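You operate a simulated robot arm through the tools that you are given. There is no shell and no other tool.

You run a simulated robot arm. Do the job below in one go: nothing can be reset, and whatever is moved stays where it is left.

Task
Dust the block in the blue tray under the yoke at the yellow card's amps.
Fine: yoke across the tray, field on, two puffs of powder, field off, then DEMAG; the yoke stays.

Only the result counts: the job must be done as asked and must still hold three seconds after the hand-in. Knocking over, shifting, dropping, spilling or breaking anything else fails it.

Robot
A 6-joint arm with a three-finger gripper, fixed in place. Base frame: the origin is on the floor under the middle of its stand, x ahead of it, y to its left, z up. Readings come in mm, degrees, newtons and seconds.
It reaches about 1213 mm from its shoulder. Its first joint turns from -166.0 to 166.0 degrees. Payload 4.89 kg.
Tool frame: the origin (TCP) lies between the finger pads and is the grasp point; the fingertips stand 30 mm ahead of it; z points along the fingers, y is the line along which they close. The gripper opens to 164 mm; its body begins 125 mm behind the TCP.
Orientation is that of the tool frame in the base frame, as a unit quaternion [x, y, z, w]. With the fingers straight down and closing along the base's y, the tool's x points along the base's -x, its y along +y and its z along -z.

Tools
- The arm moves only by the tool arm_command. Its argument "increments" is a list of rows, each a list of 7 numbers: the shift along the tool's x, y, z in mm, then the turn, a rotation vector about the tool's x, y, z in degrees, then the gripper command, from -1 (fully open) to 1 (shut), values between in proportion. In form: [[dx, dy, dz, rx, ry, rz, hand], ...]. A call has 1 to 20 rows; each row shifts and turns the commanded pose from where the row before left it, along the tool's axes as they then stand. A row lasts 0.2 s, in which the tool goes at most 50 mm and 8.6 degrees; a call with a longer step from one row to the next is refused whole, and so is a gripper value outside its range. A pose out of reach is approached as far as the arm can. The call stops where the force on the tool passes 40 N (or 10 N more than at its start, if that is more) or the arm is blocked; 0.2 s more then pass. The fingers move at their own pace (about 108 mm/s each) and stop on an object; they squeeze with about 38 N. The grip force told is the motor's: it shows also when the fingers shut on nothing. Time passes only in rows, and 0.2 s behind the last, so rows that do not move let the fingers close. It gives the time, the measured TCP pose, the force on the tool (base axes), the opening and the grip force at its end, in the units of the frame above (readings bear some noise), with the torque about the TCP (base axes, N m) and any sound that the robot's microphone picked up.
- Cameras (640 x 400 px; columns grow to the right, rows downward): "scene" is fixed at [221.9, -665, 1549.6]; the picture's right is [0.88, -0.47, 0.00], its down [-0.21, -0.38, -0.90] and it looks along [0.43, 0.79, -0.44] (base axes); focal length 308 px, centre (320, 200). "wrist" rides on the gripper at [76, -2, -152] in the tool frame; the picture's right is [0.02, 1.00, 0.00], its down [-0.88, 0.02, -0.47] and it looks along [-0.47, 0.01, 0.88] (tool axes); focal length 247 px, centre (320, 200).
- capture(camera): a new picture of that camera. No time passes.
- slide_trunk(by): moves the trunk up (or, below 0, down) by that many mm; the arm rides with it, the base frame stays. It gives what a move gives, with no picture.
- locate(camera, pixels): there is no depth. For up to 12 entries [column, row, z] of the newest picture of that camera ("zoom" is the newest enlarged one), the place [x, y] in the base frame at which the ray of that pixel passes the height z, good to about 3 mm, but the place of the scene camera against the robot may be out by one fixed shift of up to 18 mm in any direction. No time passes.
- inspect(camera, box): a new picture of the part [left, top, right, bottom] of that camera's present view, enlarged. No time passes.
- sign_off(): hands the job in; it is judged then, once.

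Open the gripper and draw the arm clear of the work before you hand the job in, unless the task says otherwise.

The tools are called after ">>>" as a command line: name --pt "numbers of a row" for each row, then --argument value for the rest, lists and objects as JSON in quotes. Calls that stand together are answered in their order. arm_command: Moves the arm, as the interface text tells. Its arguments: {"type":"object","properties":{"increments":{"type":"array"}},"required":["increments"]} The other tools are called the same way: slide_trunk (by) moves the trunk up or down; capture (camera) takes a picture; locate (camera, pixels) gives the place at which the rays of pixels pass given heights; inspect (camera, box) takes an enlarged picture of a part of a camera's view; sign_off () hands the job in.

At the start:

```text
t: 0.0
ee_pos: [540.2, 462.5, 1240.0]
tool_rot: [0.0, 1.0, 0.0, 0.0]
contact_force: [0.2, -0.5, 0.3]
moment: [0.03, -0.01, -0.03]
opening: 164.1
grasp_force: 0.1
trunk travel left (down, up): [-175.0, 215.0]
```

scene: 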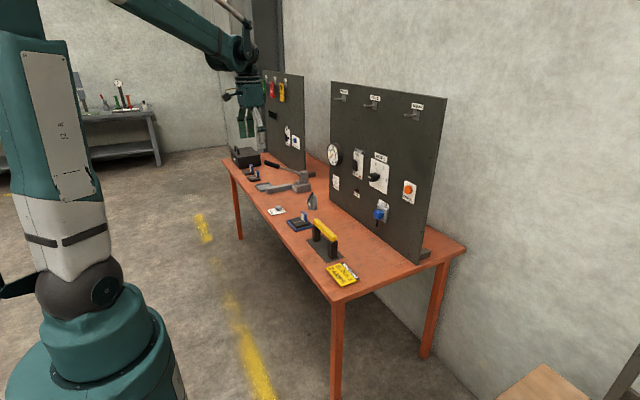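
wrist: 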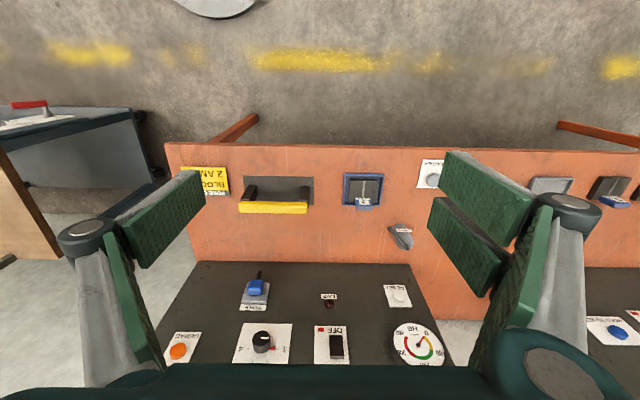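

I start by looking closer at the table, the panel and the yellow card in both views.

>>> inspect --camera "scene" --box '[310, 70, 470, 170]'

>>> inspect --camera "scene" --box '[310, 140, 470, 240]'

>>> inspect --camera "scene" --box '[220, 140, 380, 240]'

>>> inspect --camera "scene" --box '[270, 200, 390, 300]'

>>> inspect --camera "wrist" --box '[150, 140, 310, 240]'

>>> inspect --camera "wrist" --box '[150, 260, 450, 380]'

```text
4.00 times, centred on (390, 120) of scene
```

zoom: 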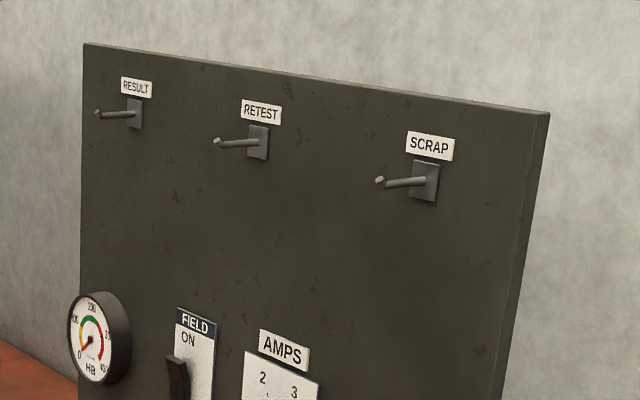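

```text
4.00 times, centred on (390, 190) of scene
```

zoom: 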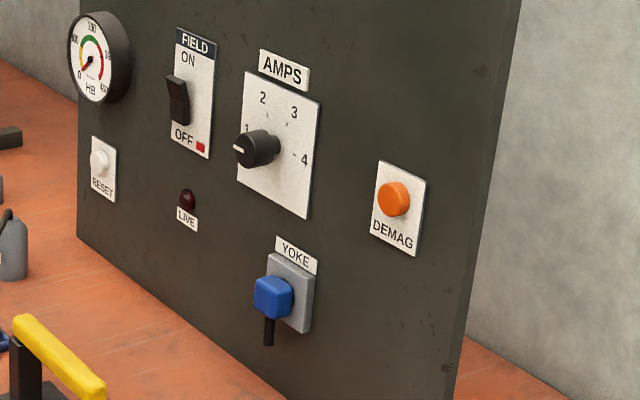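

```text
4.00 times, centred on (300, 190) of scene
```

zoom: 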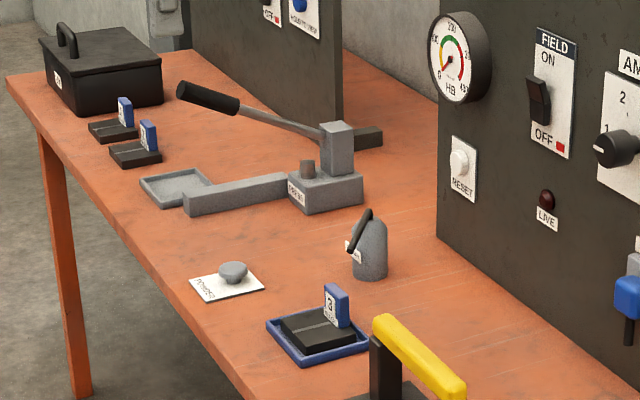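

```text
4.00 times, centred on (330, 250) of scene
```

zoom: 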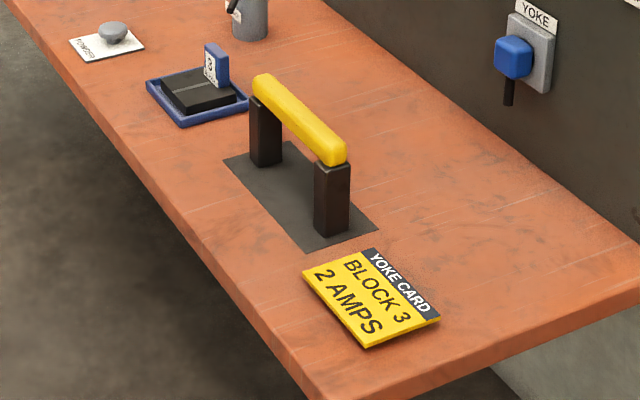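

```text
4.00 times, centred on (230, 190) of wrist
```

zoom: 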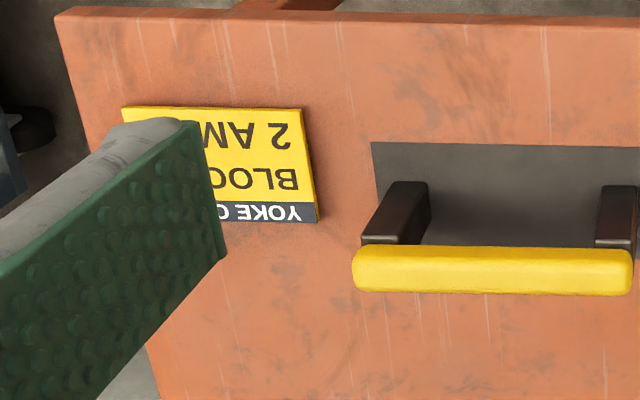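

```text
2.13 times, centred on (300, 320) of wrist
```

zoom: 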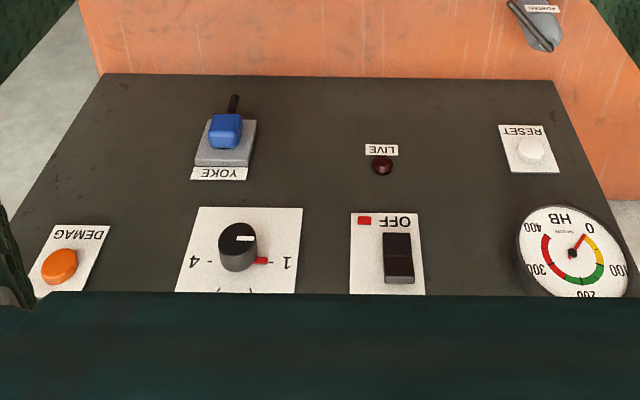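

The card says BLOCK 3, 2 AMPS. The block in the blue tray is tagged 3. Next I read the small labels on the bulb plate at (278, 210), the bottle at (312, 200) and the knob.

>>> inspect --camera "scene" --box '[260, 195, 300, 220]'

>>> inspect --camera "scene" --box '[295, 185, 335, 210]'

>>> inspect --camera "scene" --box '[280, 200, 360, 250]'

>>> inspect --camera "wrist" --box '[320, 150, 480, 250]'

>>> inspect --camera "wrist" --box '[220, 260, 300, 310]'

>>> inspect --camera "scene" --box '[345, 140, 425, 190]'

>>> inspect --camera "scene" --box '[250, 60, 330, 160]'

```text
16.00 times, centred on (280, 208) of scene
```

zoom: 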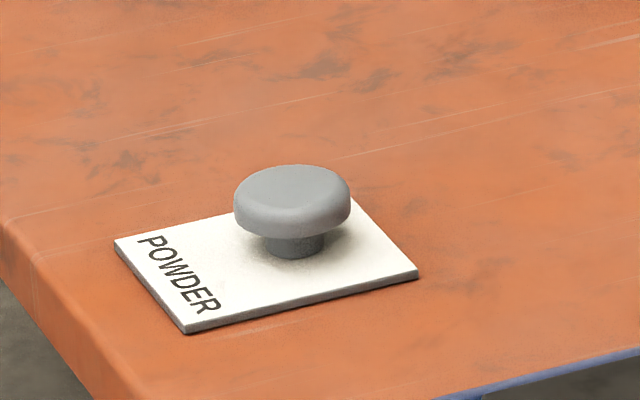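

```text
16.00 times, centred on (315, 198) of scene
```

zoom: 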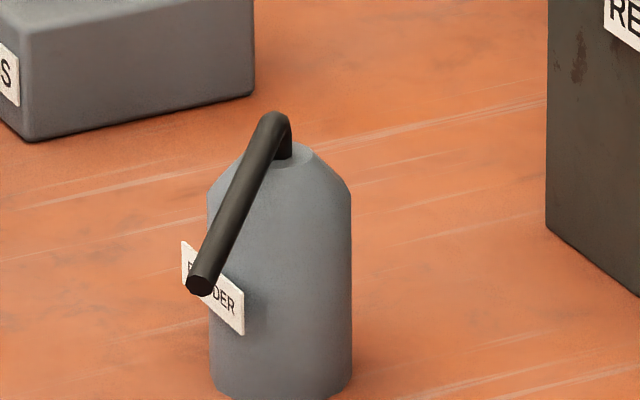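

```text
8.00 times, centred on (320, 225) of scene
```

zoom: 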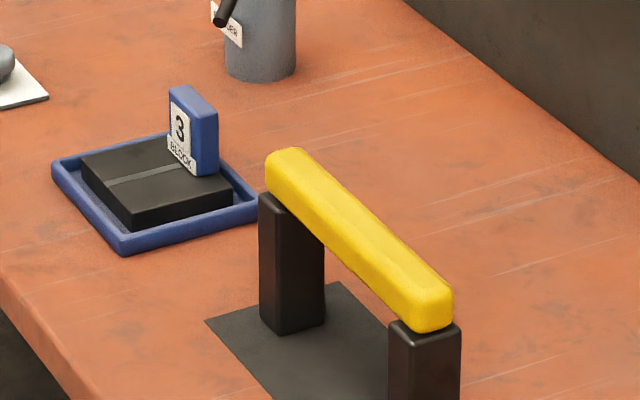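

```text
4.00 times, centred on (400, 200) of wrist
```

zoom: 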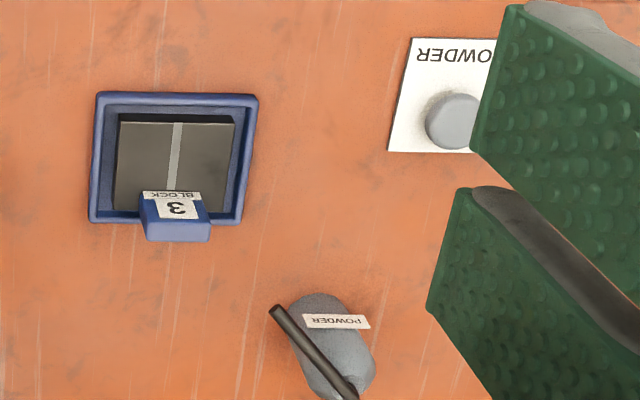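

```text
8.00 times, centred on (260, 285) of wrist
```

zoom: 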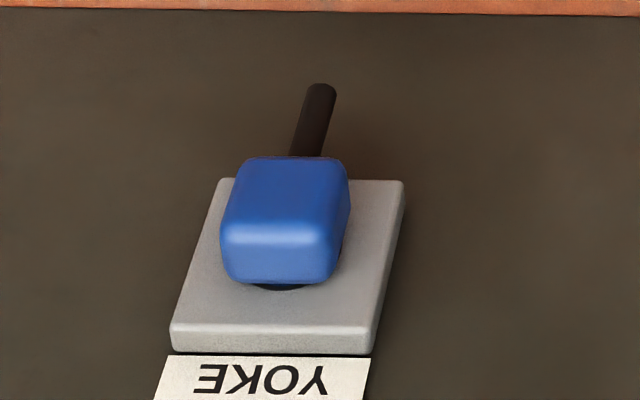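

```text
8.00 times, centred on (385, 165) of scene
```

zoom: 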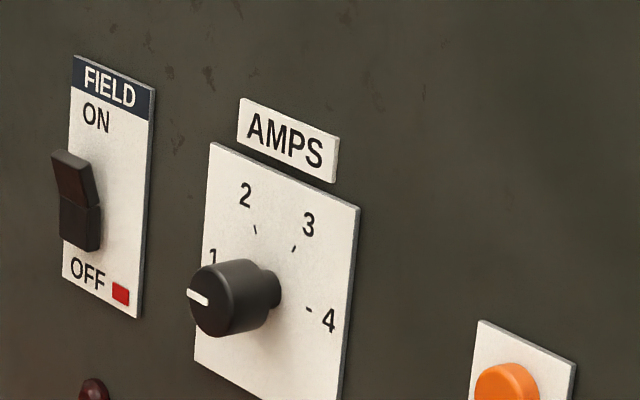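

```text
4.00 times, centred on (290, 110) of scene
```

zoom: 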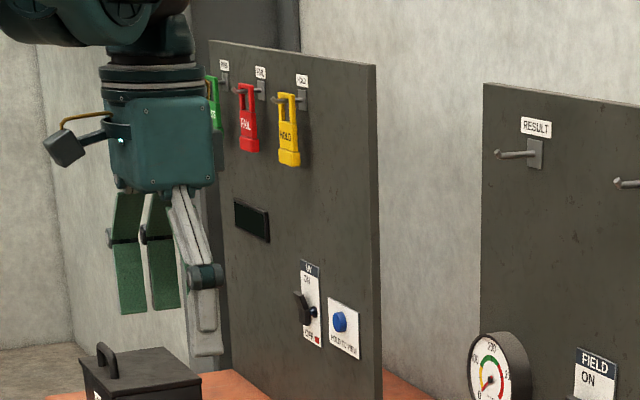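

To find the table height I compare the same card and tray corners in both cameras at several heights. Card corner: scene (325.5, 267.5) and wrist (180, 167). Tray corners: wrist (344, 173).

>>> locate --camera "scene" --pixels '[[325.5, 267.5, 700], [325.5, 267.5, 800], [325.5, 267.5, 900], [343.75, 262.25, 700], [343.75, 262.25, 800], [343.75, 262.25, 900]]'

>>> locate --camera "wrist" --pixels '[[225.5, 166.5, 700], [225.5, 166.5, 800], [225.5, 166.5, 900], [229.5, 195, 700], [229.5, 195, 800], [229.5, 195, 900]]'

```text
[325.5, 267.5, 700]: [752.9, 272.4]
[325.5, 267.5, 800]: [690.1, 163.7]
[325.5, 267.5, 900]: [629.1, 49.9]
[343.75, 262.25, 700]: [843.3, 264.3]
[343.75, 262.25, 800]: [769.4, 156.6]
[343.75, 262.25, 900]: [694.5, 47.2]
```

```text
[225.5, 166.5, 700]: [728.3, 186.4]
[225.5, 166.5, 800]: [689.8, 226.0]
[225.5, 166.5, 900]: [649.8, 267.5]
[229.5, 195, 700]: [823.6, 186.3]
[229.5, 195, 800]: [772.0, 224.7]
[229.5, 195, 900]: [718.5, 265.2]
```

The two views agree on a table top near z = 755. Now I locate the main items from the wrist view at that height: tray, yoke pad, bulb, panel foot, and table edges.

>>> locate --camera "wrist" --pixels '[[344, 173, 765], [384, 173, 765], [342, 205, 765], [382, 206, 765], [243, 176, 757], [313, 177, 757], [430, 180, 775], [200, 262, 755], [410, 264, 755], [170, 143, 755], [402, 240, 800], [300, 150, 755]]'

>>> locate --camera "scene" --pixels '[[440, 98, 1300], [332, 81, 1300], [341, 303, 755], [466, 248, 755], [222, 160, 755], [393, 272, 755], [330, 200, 755], [315, 200, 800]]'

```text
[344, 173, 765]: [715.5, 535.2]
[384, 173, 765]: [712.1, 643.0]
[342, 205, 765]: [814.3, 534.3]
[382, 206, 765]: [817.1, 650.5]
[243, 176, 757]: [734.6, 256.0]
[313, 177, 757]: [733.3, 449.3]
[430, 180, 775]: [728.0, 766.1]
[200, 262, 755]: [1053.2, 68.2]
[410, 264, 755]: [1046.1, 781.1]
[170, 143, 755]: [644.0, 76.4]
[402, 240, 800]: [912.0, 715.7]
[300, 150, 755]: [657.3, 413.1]
```

```text
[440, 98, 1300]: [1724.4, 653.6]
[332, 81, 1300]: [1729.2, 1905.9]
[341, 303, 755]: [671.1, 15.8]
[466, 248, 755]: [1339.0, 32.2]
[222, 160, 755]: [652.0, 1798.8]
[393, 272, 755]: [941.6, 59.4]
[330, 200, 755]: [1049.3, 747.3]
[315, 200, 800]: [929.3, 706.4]
```

The tray is at about x 715–815, y 535–650, the yoke pad at y 256–449, and the panel face near x = 1050. I shift to the right and tilt the tool 45 degrees so the wrist camera looks straight at the panel.

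>>> arm_command --pt "0 -40 0 0 -7.5 0 -1" --pt "0 -40 0 0 -7.5 0 -1" --pt "0 -40 0 0 -7.5 0 -1" --pt "0 0 0 0 -7.5 0 -1" --pt "0 0 0 0 -7.5 0 -1" --pt "0 0 0 0 -7.5 0 -1"

>>> capture --camera "wrist"

>>> capture --camera "scene"

```text
t: 1.4
ee_pos: [539.3, 344.7, 1240.2]
tool_rot: [0.0, 0.924, 0.0, 0.384]
contact_force: [-0.6, 0.7, -0.9]
moment: [0.01, 0.07, -0.01]
opening: 164.0
grasp_force: 0.1
trunk travel left (down, up): [-175.0, 215.0]
```

```text
taken
```

wrist: 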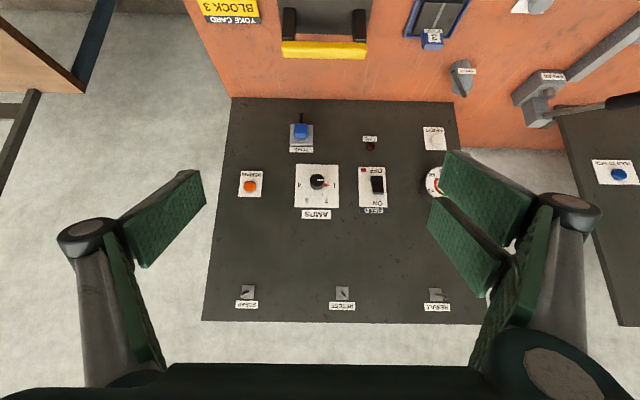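

```text
taken
```

scene: 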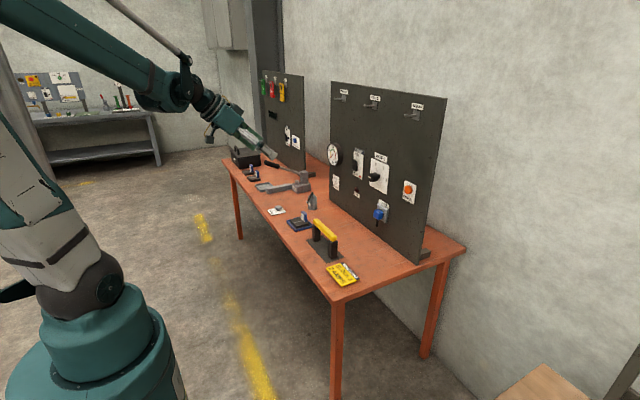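

The panel is now square in the wrist view, upside down, with the knob at (317, 182), rocker at (377, 185) and DEMAG at (250, 186). I zoom in on each.

>>> inspect --camera "wrist" --box '[280, 155, 360, 205]'

>>> inspect --camera "wrist" --box '[340, 130, 420, 215]'

>>> inspect --camera "wrist" --box '[230, 150, 310, 205]'

>>> inspect --camera "wrist" --box '[270, 0, 480, 100]'

```text
8.00 times, centred on (320, 180) of wrist
```

zoom: 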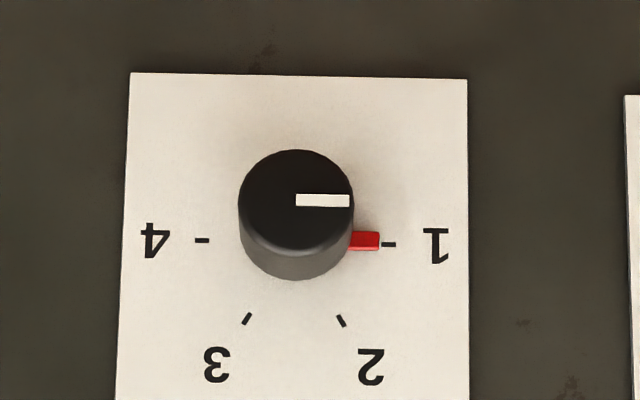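

```text
4.71 times, centred on (380, 172) of wrist
```

zoom: 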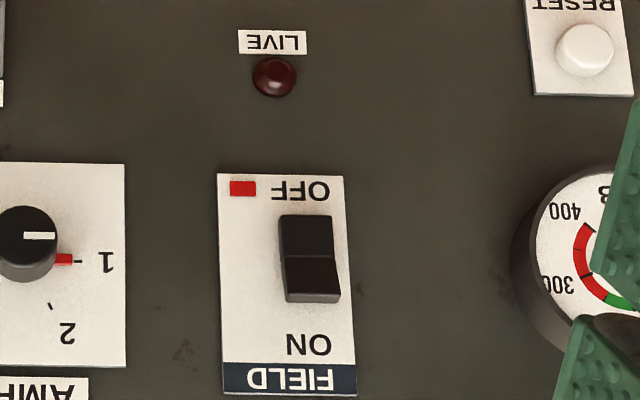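

```text
7.27 times, centred on (270, 178) of wrist
```

zoom: 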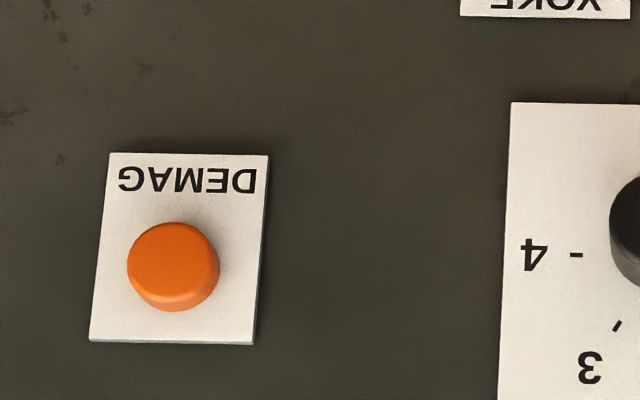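

```text
3.05 times, centred on (375, 50) of wrist
```

zoom: 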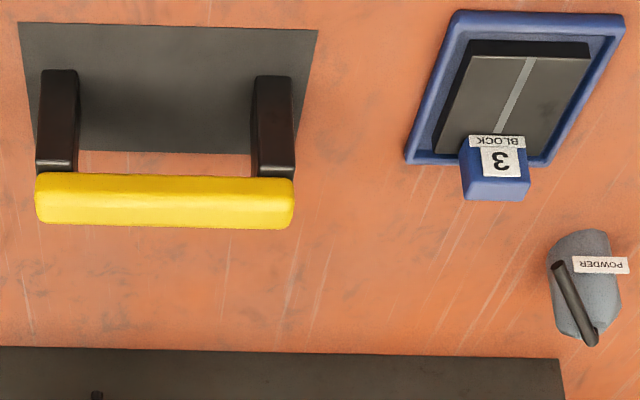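

The knob points at 1 and 2 is 60° clockwise. My rays put the knob axis near y 340, z 1045, with its face near x 1012. I level the tool to face the panel and move to about 180 mm off the knob for a closer look.

>>> arm_command --pt "0 0 0 0 -7.5 0 -1" --pt "0 0 0 0 -7.5 0 -1" --pt "0 0 0 0 -7.5 0 -1" --pt "0 0 0 0 -7.5 0 -1" --pt "0 0 0 0 -7.5 0 -1" --pt "0 0 0 0 -7.5 0 -1" --pt "24 -0.5 36 0 0 0 -1" --pt "24 -0.5 36 0 0 0 -1" --pt "24 -0.5 36 0 0 0 -1" --pt "24 -0.5 36 0 0 0 -1" --pt "24 -0.5 36 0 0 0 -1" --pt "24 -0.5 36 0 0 0 -1" --pt "24 -0.5 36 0 0 0 -1" --pt "24 -0.5 36 0 0 0 -1"

>>> capture --camera "wrist"

>>> capture --camera "scene"

```text
t: 4.4
ee_pos: [828.1, 338.7, 1050.1]
tool_rot: [0.001, 0.708, -0.001, 0.706]
contact_force: [-1.7, -0.8, 2.3]
moment: [-0.03, 0.16, 0.04]
opening: 164.0
grasp_force: 0.1
trunk travel left (down, up): [-175.0, 215.0]
```

```text
taken
```

wrist: 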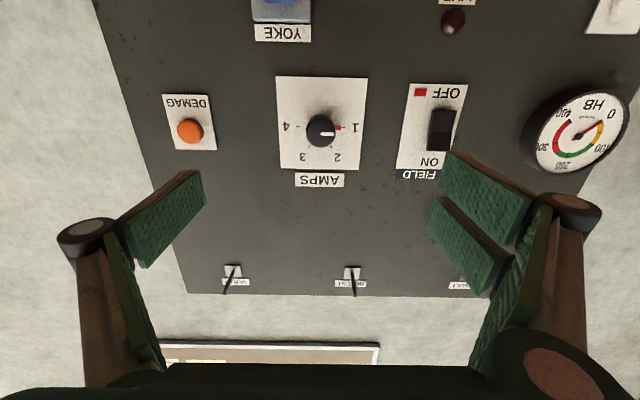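

```text
taken
```

scene: 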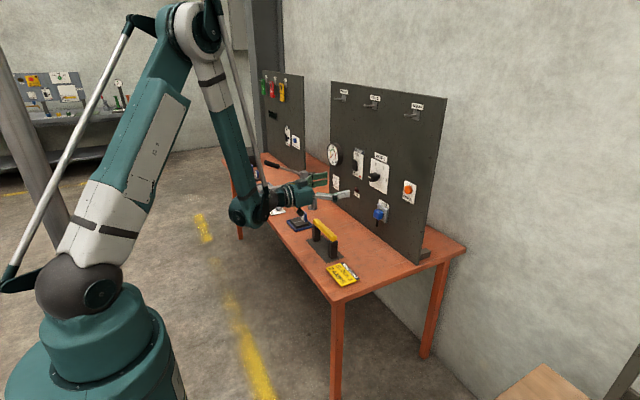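

The gripper is level and square to the panel, with the knob at about (320, 130) in the wrist picture. I zoom in on the knob, DEMAG and rocker to measure their positions.

>>> inspect --camera "wrist" --box '[270, 70, 370, 180]'

>>> inspect --camera "wrist" --box '[390, 70, 490, 180]'

>>> inspect --camera "wrist" --box '[150, 80, 230, 170]'

```text
3.64 times, centred on (320, 125) of wrist
```

zoom: 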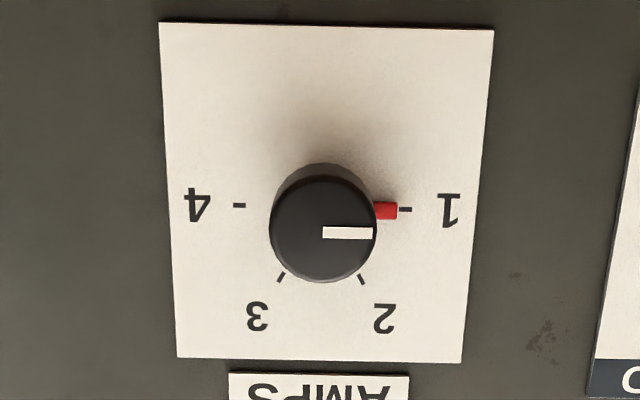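

```text
3.64 times, centred on (440, 125) of wrist
```

zoom: 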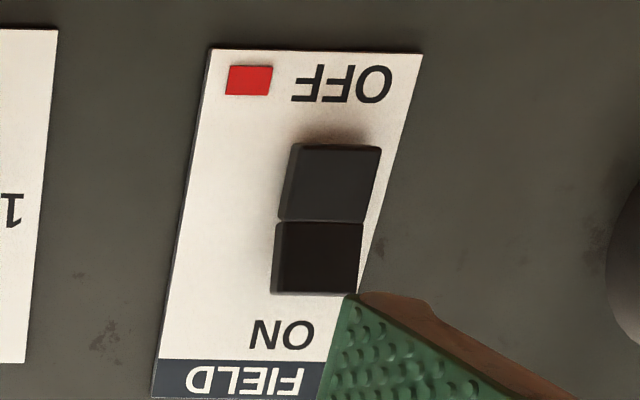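

```text
4.44 times, centred on (190, 125) of wrist
```

zoom: 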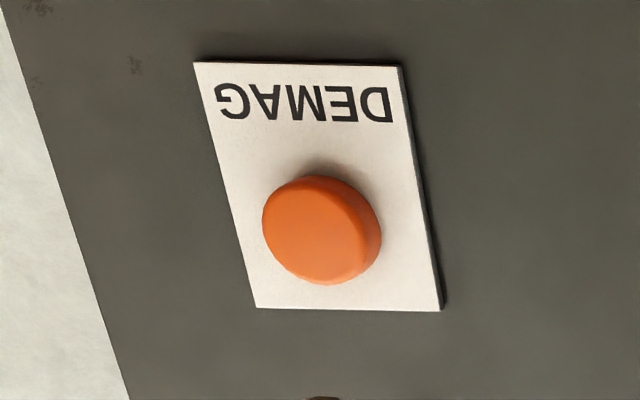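

The two views agree: knob axis near y 339, z 1049, front face near x 1002, about 39 mm across. I part-close the fingers to roughly 80 mm and advance to x≈960 (tips at 990), short of the knob, then look again.

>>> arm_command --pt "0 0 0 0 0 0 0" --pt "0 0 30 0 0 0 0" --pt "0 0 30 0 0 0 0" --pt "0 0 30 0 0 0 0" --pt "1 0 30 0 0 0 0" --pt "0 0 10 0 0 0 0" --pt "0 0 0 0 0 0 0"

>>> capture --camera "wrist"

>>> inspect --camera "scene" --box '[320, 140, 440, 220]'

```text
t: 6.0
ee_pos: [958.4, 338.8, 1048.2]
tool_rot: [0.0, 0.707, 0.0, 0.707]
contact_force: [0.3, 0.1, 0.1]
moment: [-0.03, -0.02, -0.03]
opening: 82.1
grasp_force: 0.1
trunk travel left (down, up): [-175.0, 215.0]
```

```text
taken
```

wrist: 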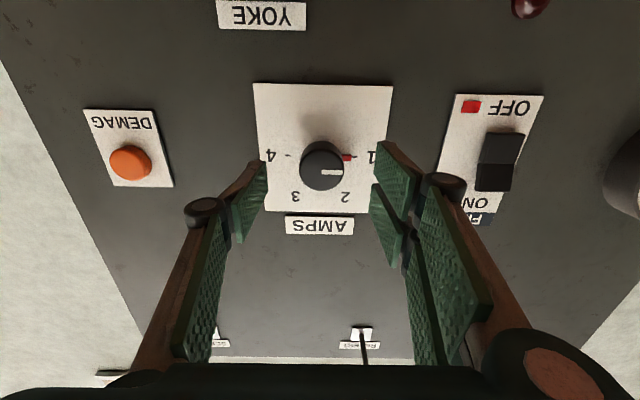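

```text
5.00 times, centred on (380, 180) of scene
```

zoom: 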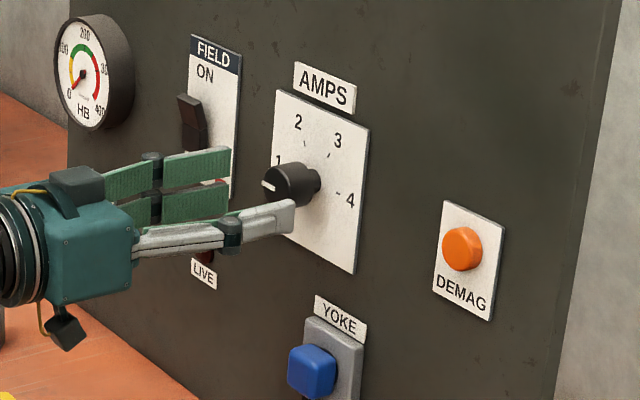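

The fingers straddle the knob, which sits at (321, 165). I zoom in to measure its height better before advancing.

>>> inspect --camera "wrist" --box '[250, 80, 400, 230]'

>>> inspect --camera "wrist" --box '[430, 80, 580, 230]'

>>> inspect --camera "wrist" --box '[70, 90, 200, 200]'

```text
2.67 times, centred on (325, 155) of wrist
```

zoom: 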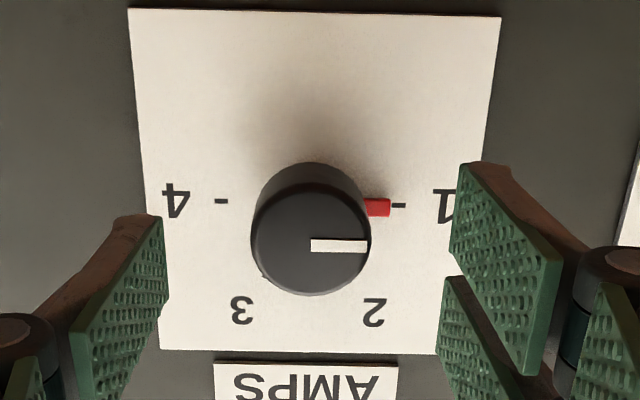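

```text
2.67 times, centred on (505, 155) of wrist
```

zoom: 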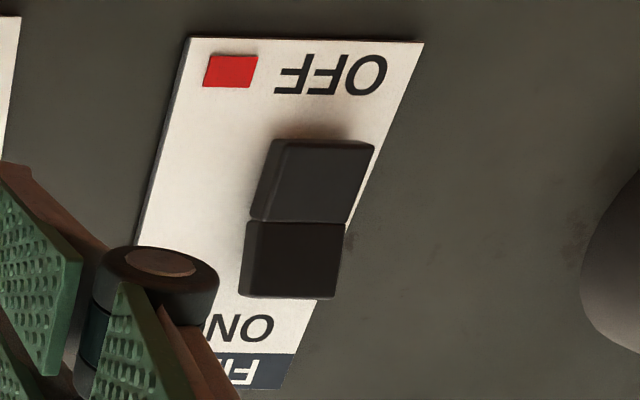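

```text
3.64 times, centred on (135, 145) of wrist
```

zoom: 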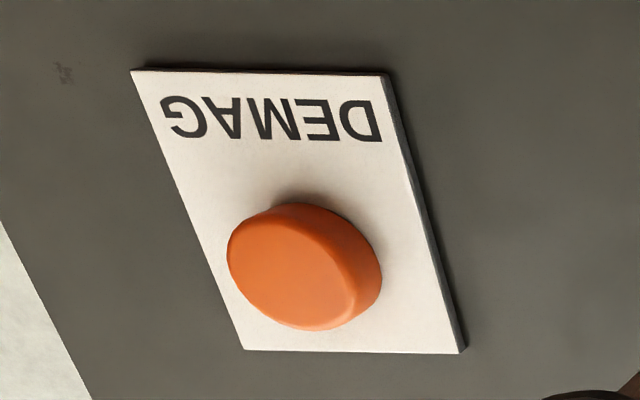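

The knob axis is at y≈339.6, z≈1049, in line with the tool. I advance 45 mm so the tips stop about 10 mm off the plate, then close on the knob.

>>> arm_command --pt "0 0.8 15 0 0 0 0" --pt "0 0 15 0 0 0 0" --pt "0 0 15 0 0 0 0" --pt "0 0 0 0 0 0 1" --pt "0 0 0 0 0 0 1" --pt "0 0 0 0 0 0 1" --pt "0 0 0 0 0 0 1"

>>> capture --camera "wrist"

```text
t: 7.6
ee_pos: [1002.7, 339.5, 1047.8]
tool_rot: [0.0, 0.707, 0.0, 0.707]
contact_force: [2.2, -0.4, 7.3]
moment: [-0.01, -0.13, 0.0]
opening: 38.9
grasp_force: 45.0
trunk travel left (down, up): [-175.0, 215.0]
```

```text
taken
```

wrist: 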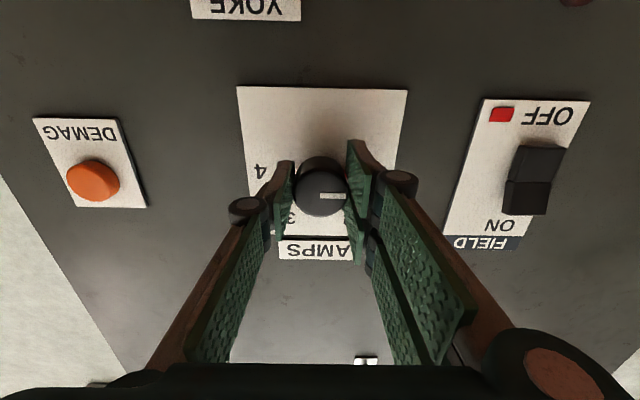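

The fingers hold the knob at 38.9 mm with modest side force. I turn clockwise 30° first and check the pointer.

>>> arm_command --pt "0 0 0 0 0 7.5 1" --pt "0 0 0 0 0 7.5 1" --pt "0 0 0 0 0 7.5 1" --pt "0 0 0 0 0 7.5 1"

>>> inspect --camera "wrist" --box '[240, 90, 400, 270]'

>>> inspect --camera "scene" --box '[340, 140, 420, 200]'

```text
t: 8.6
ee_pos: [1003.0, 340.3, 1047.3]
tool_rot: [0.183, 0.683, 0.183, 0.683]
contact_force: [13.0, 12.3, 13.1]
moment: [-0.03, -0.4, 0.3]
opening: 38.8
grasp_force: 45.2
trunk travel left (down, up): [-175.0, 215.0]
```

```text
2.22 times, centred on (320, 180) of wrist
```

zoom: 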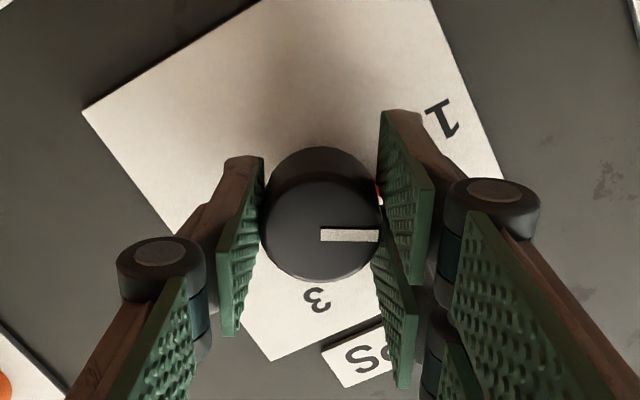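

```text
6.67 times, centred on (380, 170) of scene
```

zoom: 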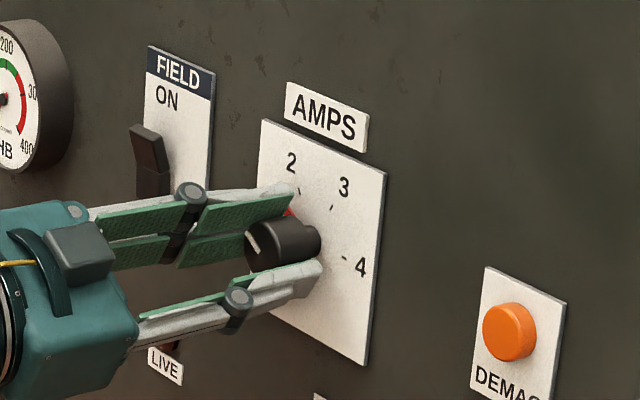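

The knob turned with the fingers and now points midway. I add the remaining 30°, with a small sideways correction to ease the side force.

>>> arm_command --pt "-0.6 0.9 0 0 0 7.5 1" --pt "0 0 0 0 0 7.5 1" --pt "0 0 0 0 0 7.5 1" --pt "0 0 0 0 0 7.5 1"

>>> inspect --camera "wrist" --box '[240, 90, 400, 270]'

>>> inspect --camera "scene" --box '[340, 140, 420, 200]'

```text
t: 9.6
ee_pos: [1001.8, 341.9, 1048.7]
tool_rot: [0.354, 0.612, 0.354, 0.612]
contact_force: [-4.5, 16.3, -6.7]
moment: [0.01, 0.19, 0.46]
opening: 38.8
grasp_force: 44.9
trunk travel left (down, up): [-175.0, 215.0]
```

```text
2.22 times, centred on (320, 180) of wrist
```

zoom: 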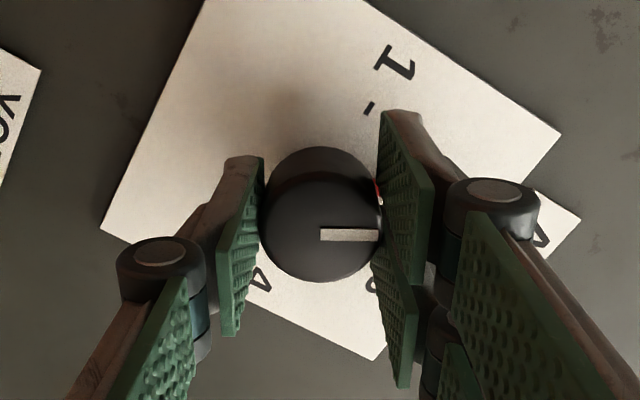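

```text
6.67 times, centred on (380, 170) of scene
```

zoom: 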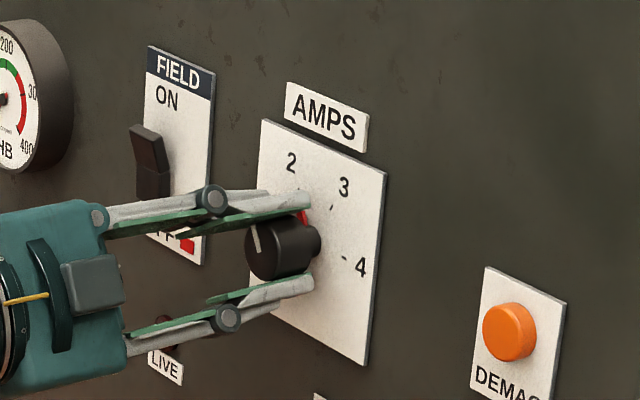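

The pointer and red marker now sit at the 2 tick. I release the knob, back off 60 mm along the tool and check the setting.

>>> arm_command --pt "0 0 0 0 0 0 0" --pt "0 0 0 0 0 0 0" --pt "0 0 0 0 0 0 0" --pt "0 0 -20 0 0 0 0" --pt "0 0 -30 0 0 0 0" --pt "0 0 -30 0 0 0 0"

>>> inspect --camera "wrist" --box '[240, 70, 400, 250]'

>>> inspect --camera "scene" --box '[340, 140, 420, 200]'

```text
t: 11.0
ee_pos: [924.7, 341.4, 1048.6]
tool_rot: [0.354, 0.613, 0.353, 0.612]
contact_force: [1.1, -0.6, -0.3]
moment: [0.01, -0.11, 0.03]
opening: 82.1
grasp_force: 0.2
trunk travel left (down, up): [-175.0, 215.0]
```

```text
2.22 times, centred on (320, 160) of wrist
```

zoom: 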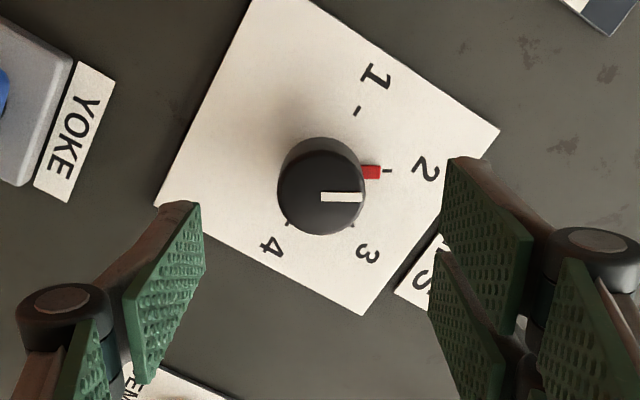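

```text
6.67 times, centred on (380, 170) of scene
```

zoom: 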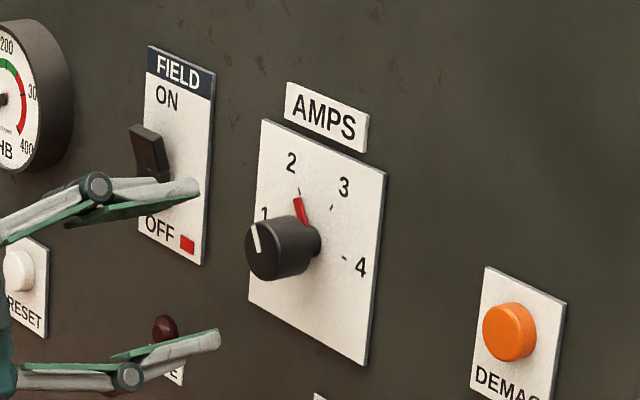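

The knob stands exactly at 2 with the red marker beside that tick. Now I back away, rise, and turn the gripper to point down with its fingers closing along x, ready for the yoke's yellow bar.

>>> arm_command --pt "-6 10.4 -44 0 0 0 0" --pt "-6 10.4 -44 0 0 0 0" --pt "-6 10.4 -44 0 0 0 0" --pt "-6 10.4 -44 0 0 0 0" --pt "-6 10.4 -24 0 0 0 0" --pt "0 0 0 0 0 7.5 0" --pt "0 0 0 0 0 7.5 0" --pt "0 0 0 0 0 7.5 0" --pt "0 0 0 0 0 7.5 0"

>>> arm_command --pt "0 0 0 7.5 0 0 0" --pt "0 0 0 7.5 0 0 0" --pt "0 0 0 7.5 0 0 0" --pt "0 0 0 7.5 0 0 0" --pt "0 0 0 7.5 0 0 0" --pt "0 0 0 7.5 0 0 0" --pt "0 0 0 7.5 0 0 0" --pt "0 0 0 7.5 0 0 0" --pt "0 0 0 7.5 0 0 0" --pt "0 0 0 7.5 0 0 0" --pt "0 0 0 7.5 0 0 0" --pt "0 0 0 7.5 0 0 0"

>>> capture --camera "wrist"

>>> capture --camera "scene"

```text
t: 13.0
ee_pos: [724.5, 338.7, 1109.3]
tool_rot: [0.484, 0.531, 0.47, 0.512]
contact_force: [0.1, -0.4, 0.7]
moment: [0.01, 0.02, -0.02]
opening: 82.2
grasp_force: 0.0
out of reach, approached as far as the arm can: row 9
trunk travel left (down, up): [-175.0, 215.0]
```

```text
t: 15.6
ee_pos: [721.6, 340.5, 1108.8]
tool_rot: [0.705, 0.707, -0.044, 0.02]
contact_force: [-1.2, -0.3, 1.2]
moment: [0.08, -0.23, 0.01]
opening: 81.9
grasp_force: 0.1
trunk travel left (down, up): [-175.0, 215.0]
```

```text
taken
```

wrist: 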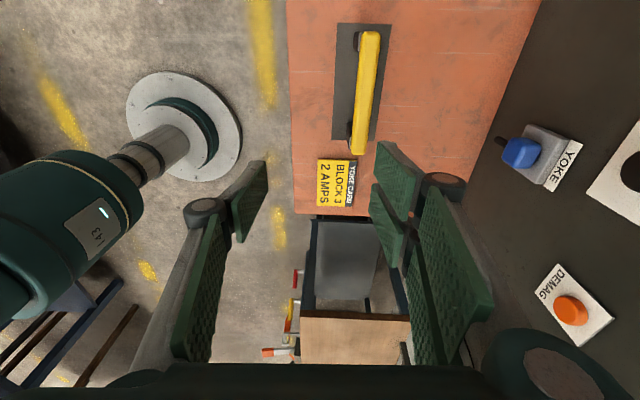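

```text
taken
```

scene: 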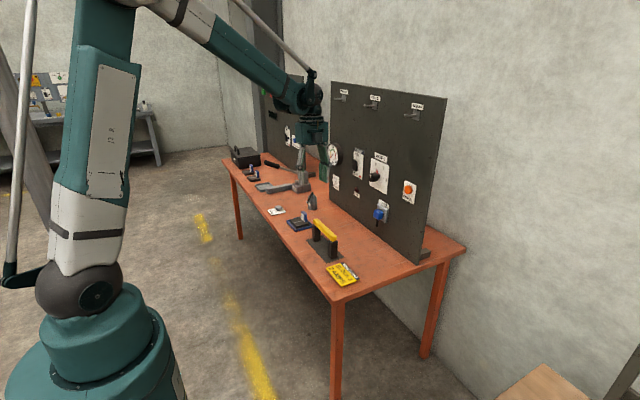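

The turn left a tilt of about 5° because one row was out of reach; quaternion [0.705, 0.707, -0.044, 0.02] should be [0.707, 0.707, 0, 0]. I correct that and look at the yoke (365, 90) again.

>>> arm_command --pt "10 20 0 -1.0 2.6 0.1 0" --pt "10 20 0 -0.95 2.6 0.1 0" --pt "0 0 0 0 0 0 0"

>>> capture --camera "wrist"

```text
t: 16.4
ee_pos: [762.4, 361.0, 1104.4]
tool_rot: [0.707, 0.708, 0.001, 0.001]
contact_force: [-0.5, 0.5, 0.2]
moment: [-0.04, 0.0, 0.02]
opening: 82.0
grasp_force: 0.0
trunk travel left (down, up): [-175.0, 215.0]
```

```text
taken
```

wrist: 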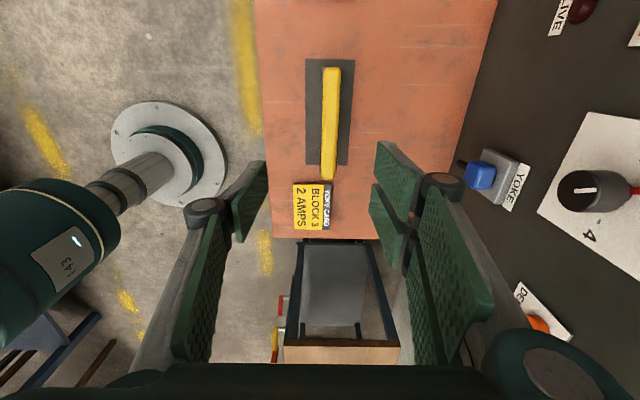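

The tool is now square and straight down. The yoke bar runs from (331, 67) to (328, 180); I zoom in to measure bar, legs and pad.

>>> inspect --camera "wrist" --box '[260, 40, 420, 240]'

>>> inspect --camera "scene" --box '[300, 205, 364, 265]'

```text
2.00 times, centred on (340, 140) of wrist
```

zoom: 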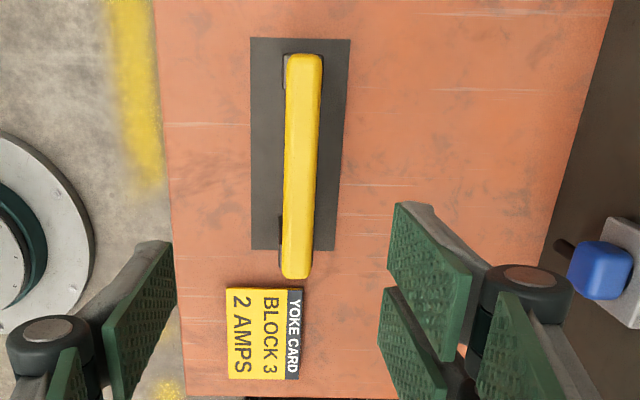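

```text
6.67 times, centred on (332, 235) of scene
```

zoom: 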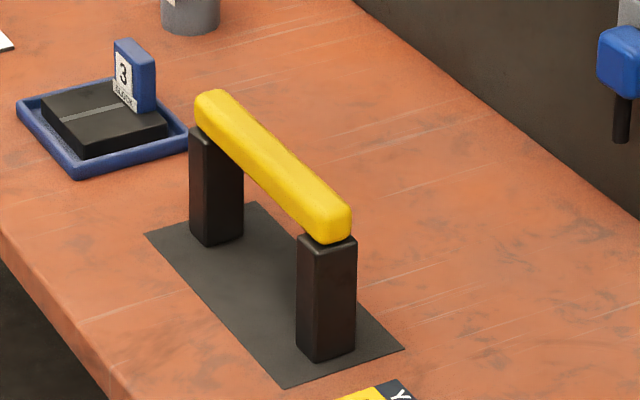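

Wrist views give pad x 733–821, y 253–451 and a bar about 24 mm wide centred at x≈777, y≈353, top near z 862, on a table at about 750. I come down to z≈950 above the bar and check the centring.

>>> arm_command --pt "-7.7 14.6 30 0 0 0 0" --pt "0 0 40 0 0 0 0" --pt "0 0 40 0 0 0 0" --pt "0 0 40 0 0 0 0" --pt "0 0 0 0 0 0 0"

>>> capture --camera "wrist"

>>> inspect --camera "scene" --box '[280, 180, 380, 280]'

```text
t: 17.6
ee_pos: [778.0, 353.7, 956.4]
tool_rot: [0.707, 0.707, 0.0, 0.001]
contact_force: [1.0, 0.3, -0.7]
moment: [-0.02, 0.09, 0.02]
opening: 81.9
grasp_force: 0.0
trunk travel left (down, up): [-175.0, 215.0]
```

```text
taken
```

wrist: 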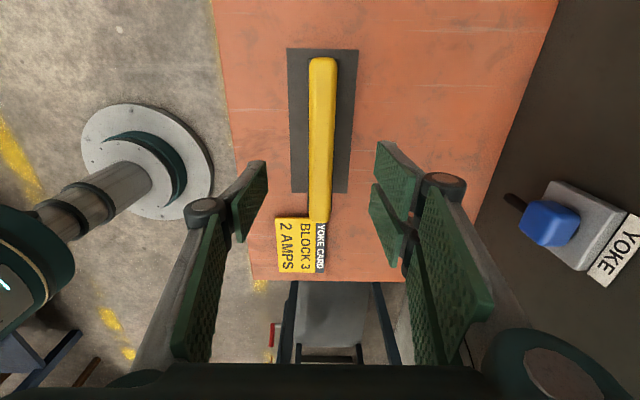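

```text
4.00 times, centred on (330, 230) of scene
```

zoom: 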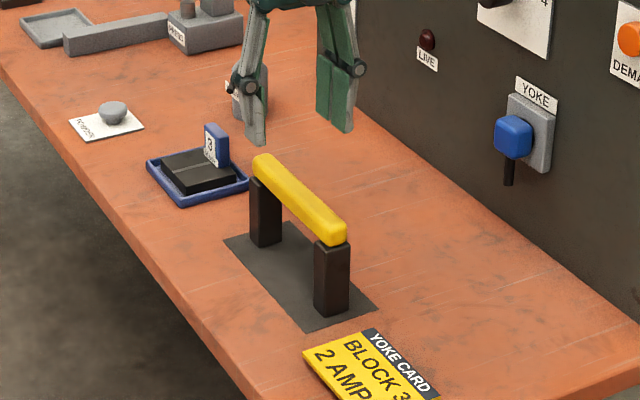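

The bar is centred between the fingers (x≈779, y≈353). I lower 98 mm so the pads straddle the bar, then close.

>>> arm_command --pt "0 0.8 30 0 0 0 0" --pt "0 0 30 0 0 0 0" --pt "0 0 25 0 0 0 0" --pt "0 0 13 0 0 0 0" --pt "0 0 0 0 0 0 1" --pt "0 0 0 0 0 0 1" --pt "0 0 0 0 0 0 1" --pt "0 0 0 0 0 0 1"

>>> capture --camera "wrist"

>>> inspect --camera "scene" --box '[280, 180, 380, 280]'

```text
t: 19.4
ee_pos: [778.3, 353.5, 859.5]
tool_rot: [0.707, 0.707, 0.0, 0.001]
contact_force: [3.4, -0.7, 5.5]
moment: [-0.07, -0.26, -0.03]
opening: 25.7
grasp_force: 38.3
trunk travel left (down, up): [-175.0, 215.0]
```

```text
taken
```

wrist: 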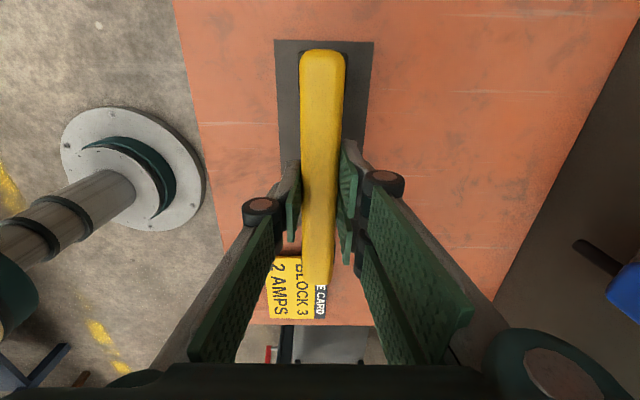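

```text
4.00 times, centred on (330, 230) of scene
```

zoom: 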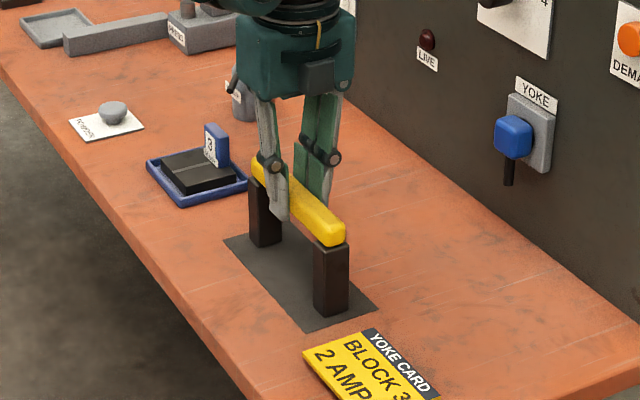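

The grip is firm at 25.7 mm, but before lifting I want an exact fix on the tray, which the held bar would hide. I let go again, rise straight up and survey the tray with empty fingers.

>>> arm_command --pt "0 0 0 0 0 0 0" --pt "0 0 0 0 0 0 0" --pt "0 0 0 0 0 0 0" --pt "0 0 -25 0 0 0 0" --pt "0 0 -40 0 0 0 0" --pt "0 0 -40 0 0 0 0" --pt "0 0 -20 0 0 0 0" --pt "40 -2 0 0 0 0 0" --pt "40 -2 0 0 0 0 0" --pt "40 -2 0 0 0 0 0" --pt "40 -2 0 0 0 0 0" --pt "20 0 0 0 0 0 0" --pt "0 0 0 0 0 0 0"

>>> capture --camera "wrist"

>>> inspect --camera "scene" --box '[280, 180, 380, 280]'

```text
t: 22.2
ee_pos: [771.0, 530.6, 982.9]
tool_rot: [0.707, 0.707, 0.0, 0.002]
contact_force: [0.5, 0.2, 0.2]
moment: [-0.01, 0.01, 0.02]
opening: 82.3
grasp_force: 0.1
trunk travel left (down, up): [-175.0, 215.0]
```

```text
taken
```

wrist: 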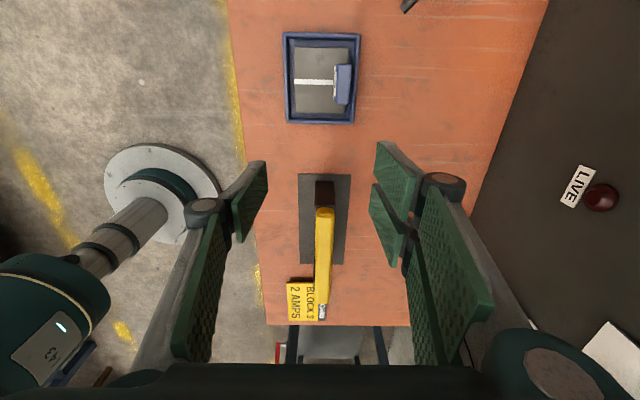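

```text
4.00 times, centred on (330, 230) of scene
```

zoom: 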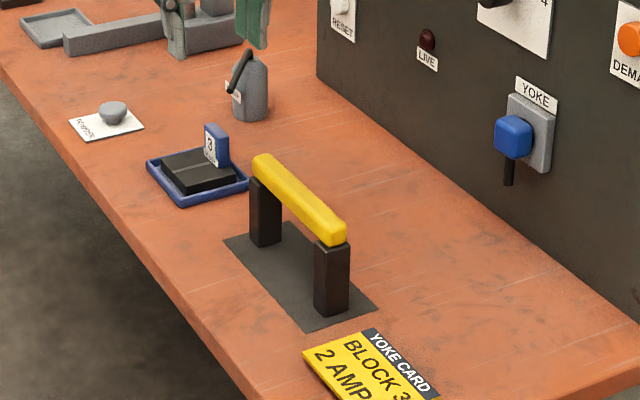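

The wrist view now shows the tray at (285–360, 32–124) and the yoke with its +y leg visible. I zoom on both.

>>> inspect --camera "wrist" --box '[270, 25, 375, 130]'

>>> inspect --camera "wrist" --box '[275, 165, 375, 275]'

>>> locate --camera "wrist" --pixels '[[298.5, 174, 750], [350.5, 174, 750], [299, 262, 750], [344, 265, 750], [315, 181, 838], [335, 181, 838]]'

```text
3.81 times, centred on (322, 78) of wrist
```

zoom: 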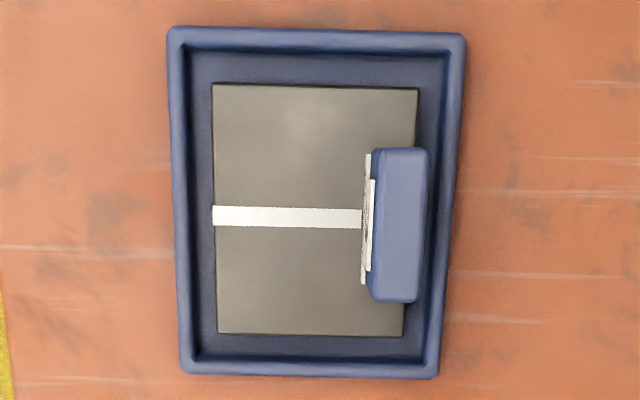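

```text
3.64 times, centred on (325, 220) of wrist
```

zoom: 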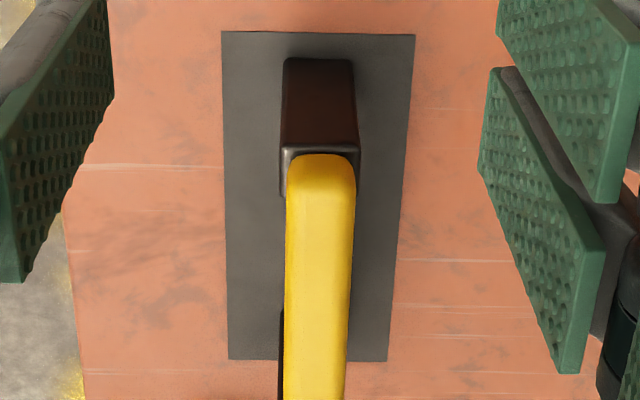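

```text
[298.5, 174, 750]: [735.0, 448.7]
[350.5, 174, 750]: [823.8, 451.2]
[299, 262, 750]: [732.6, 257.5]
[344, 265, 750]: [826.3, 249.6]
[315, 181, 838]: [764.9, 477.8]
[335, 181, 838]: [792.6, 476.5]
```

The tray measures about x 721–819, y 535–645 (centre 770, 590) and the seam runs along x at y≈591, so the yoke goes with its legs on the ±y sides. I zoom the scene view for leg thickness and tag height.

>>> inspect --camera "scene" --box '[305, 215, 345, 265]'

>>> inspect --camera "scene" --box '[284, 205, 316, 235]'

```text
8.00 times, centred on (325, 240) of scene
```

zoom: 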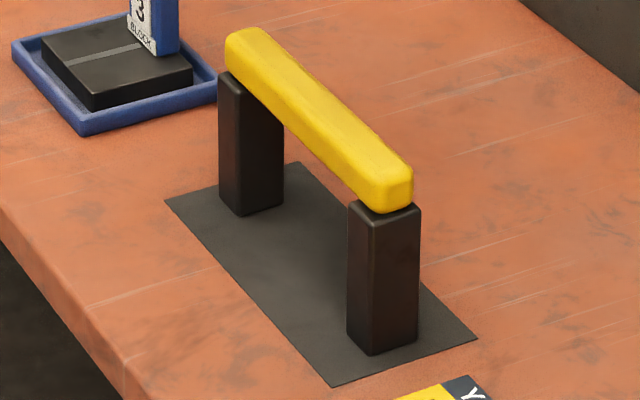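

```text
13.33 times, centred on (300, 220) of scene
```

zoom: 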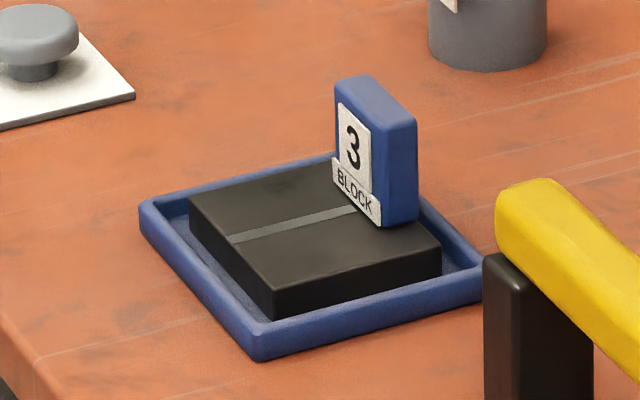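

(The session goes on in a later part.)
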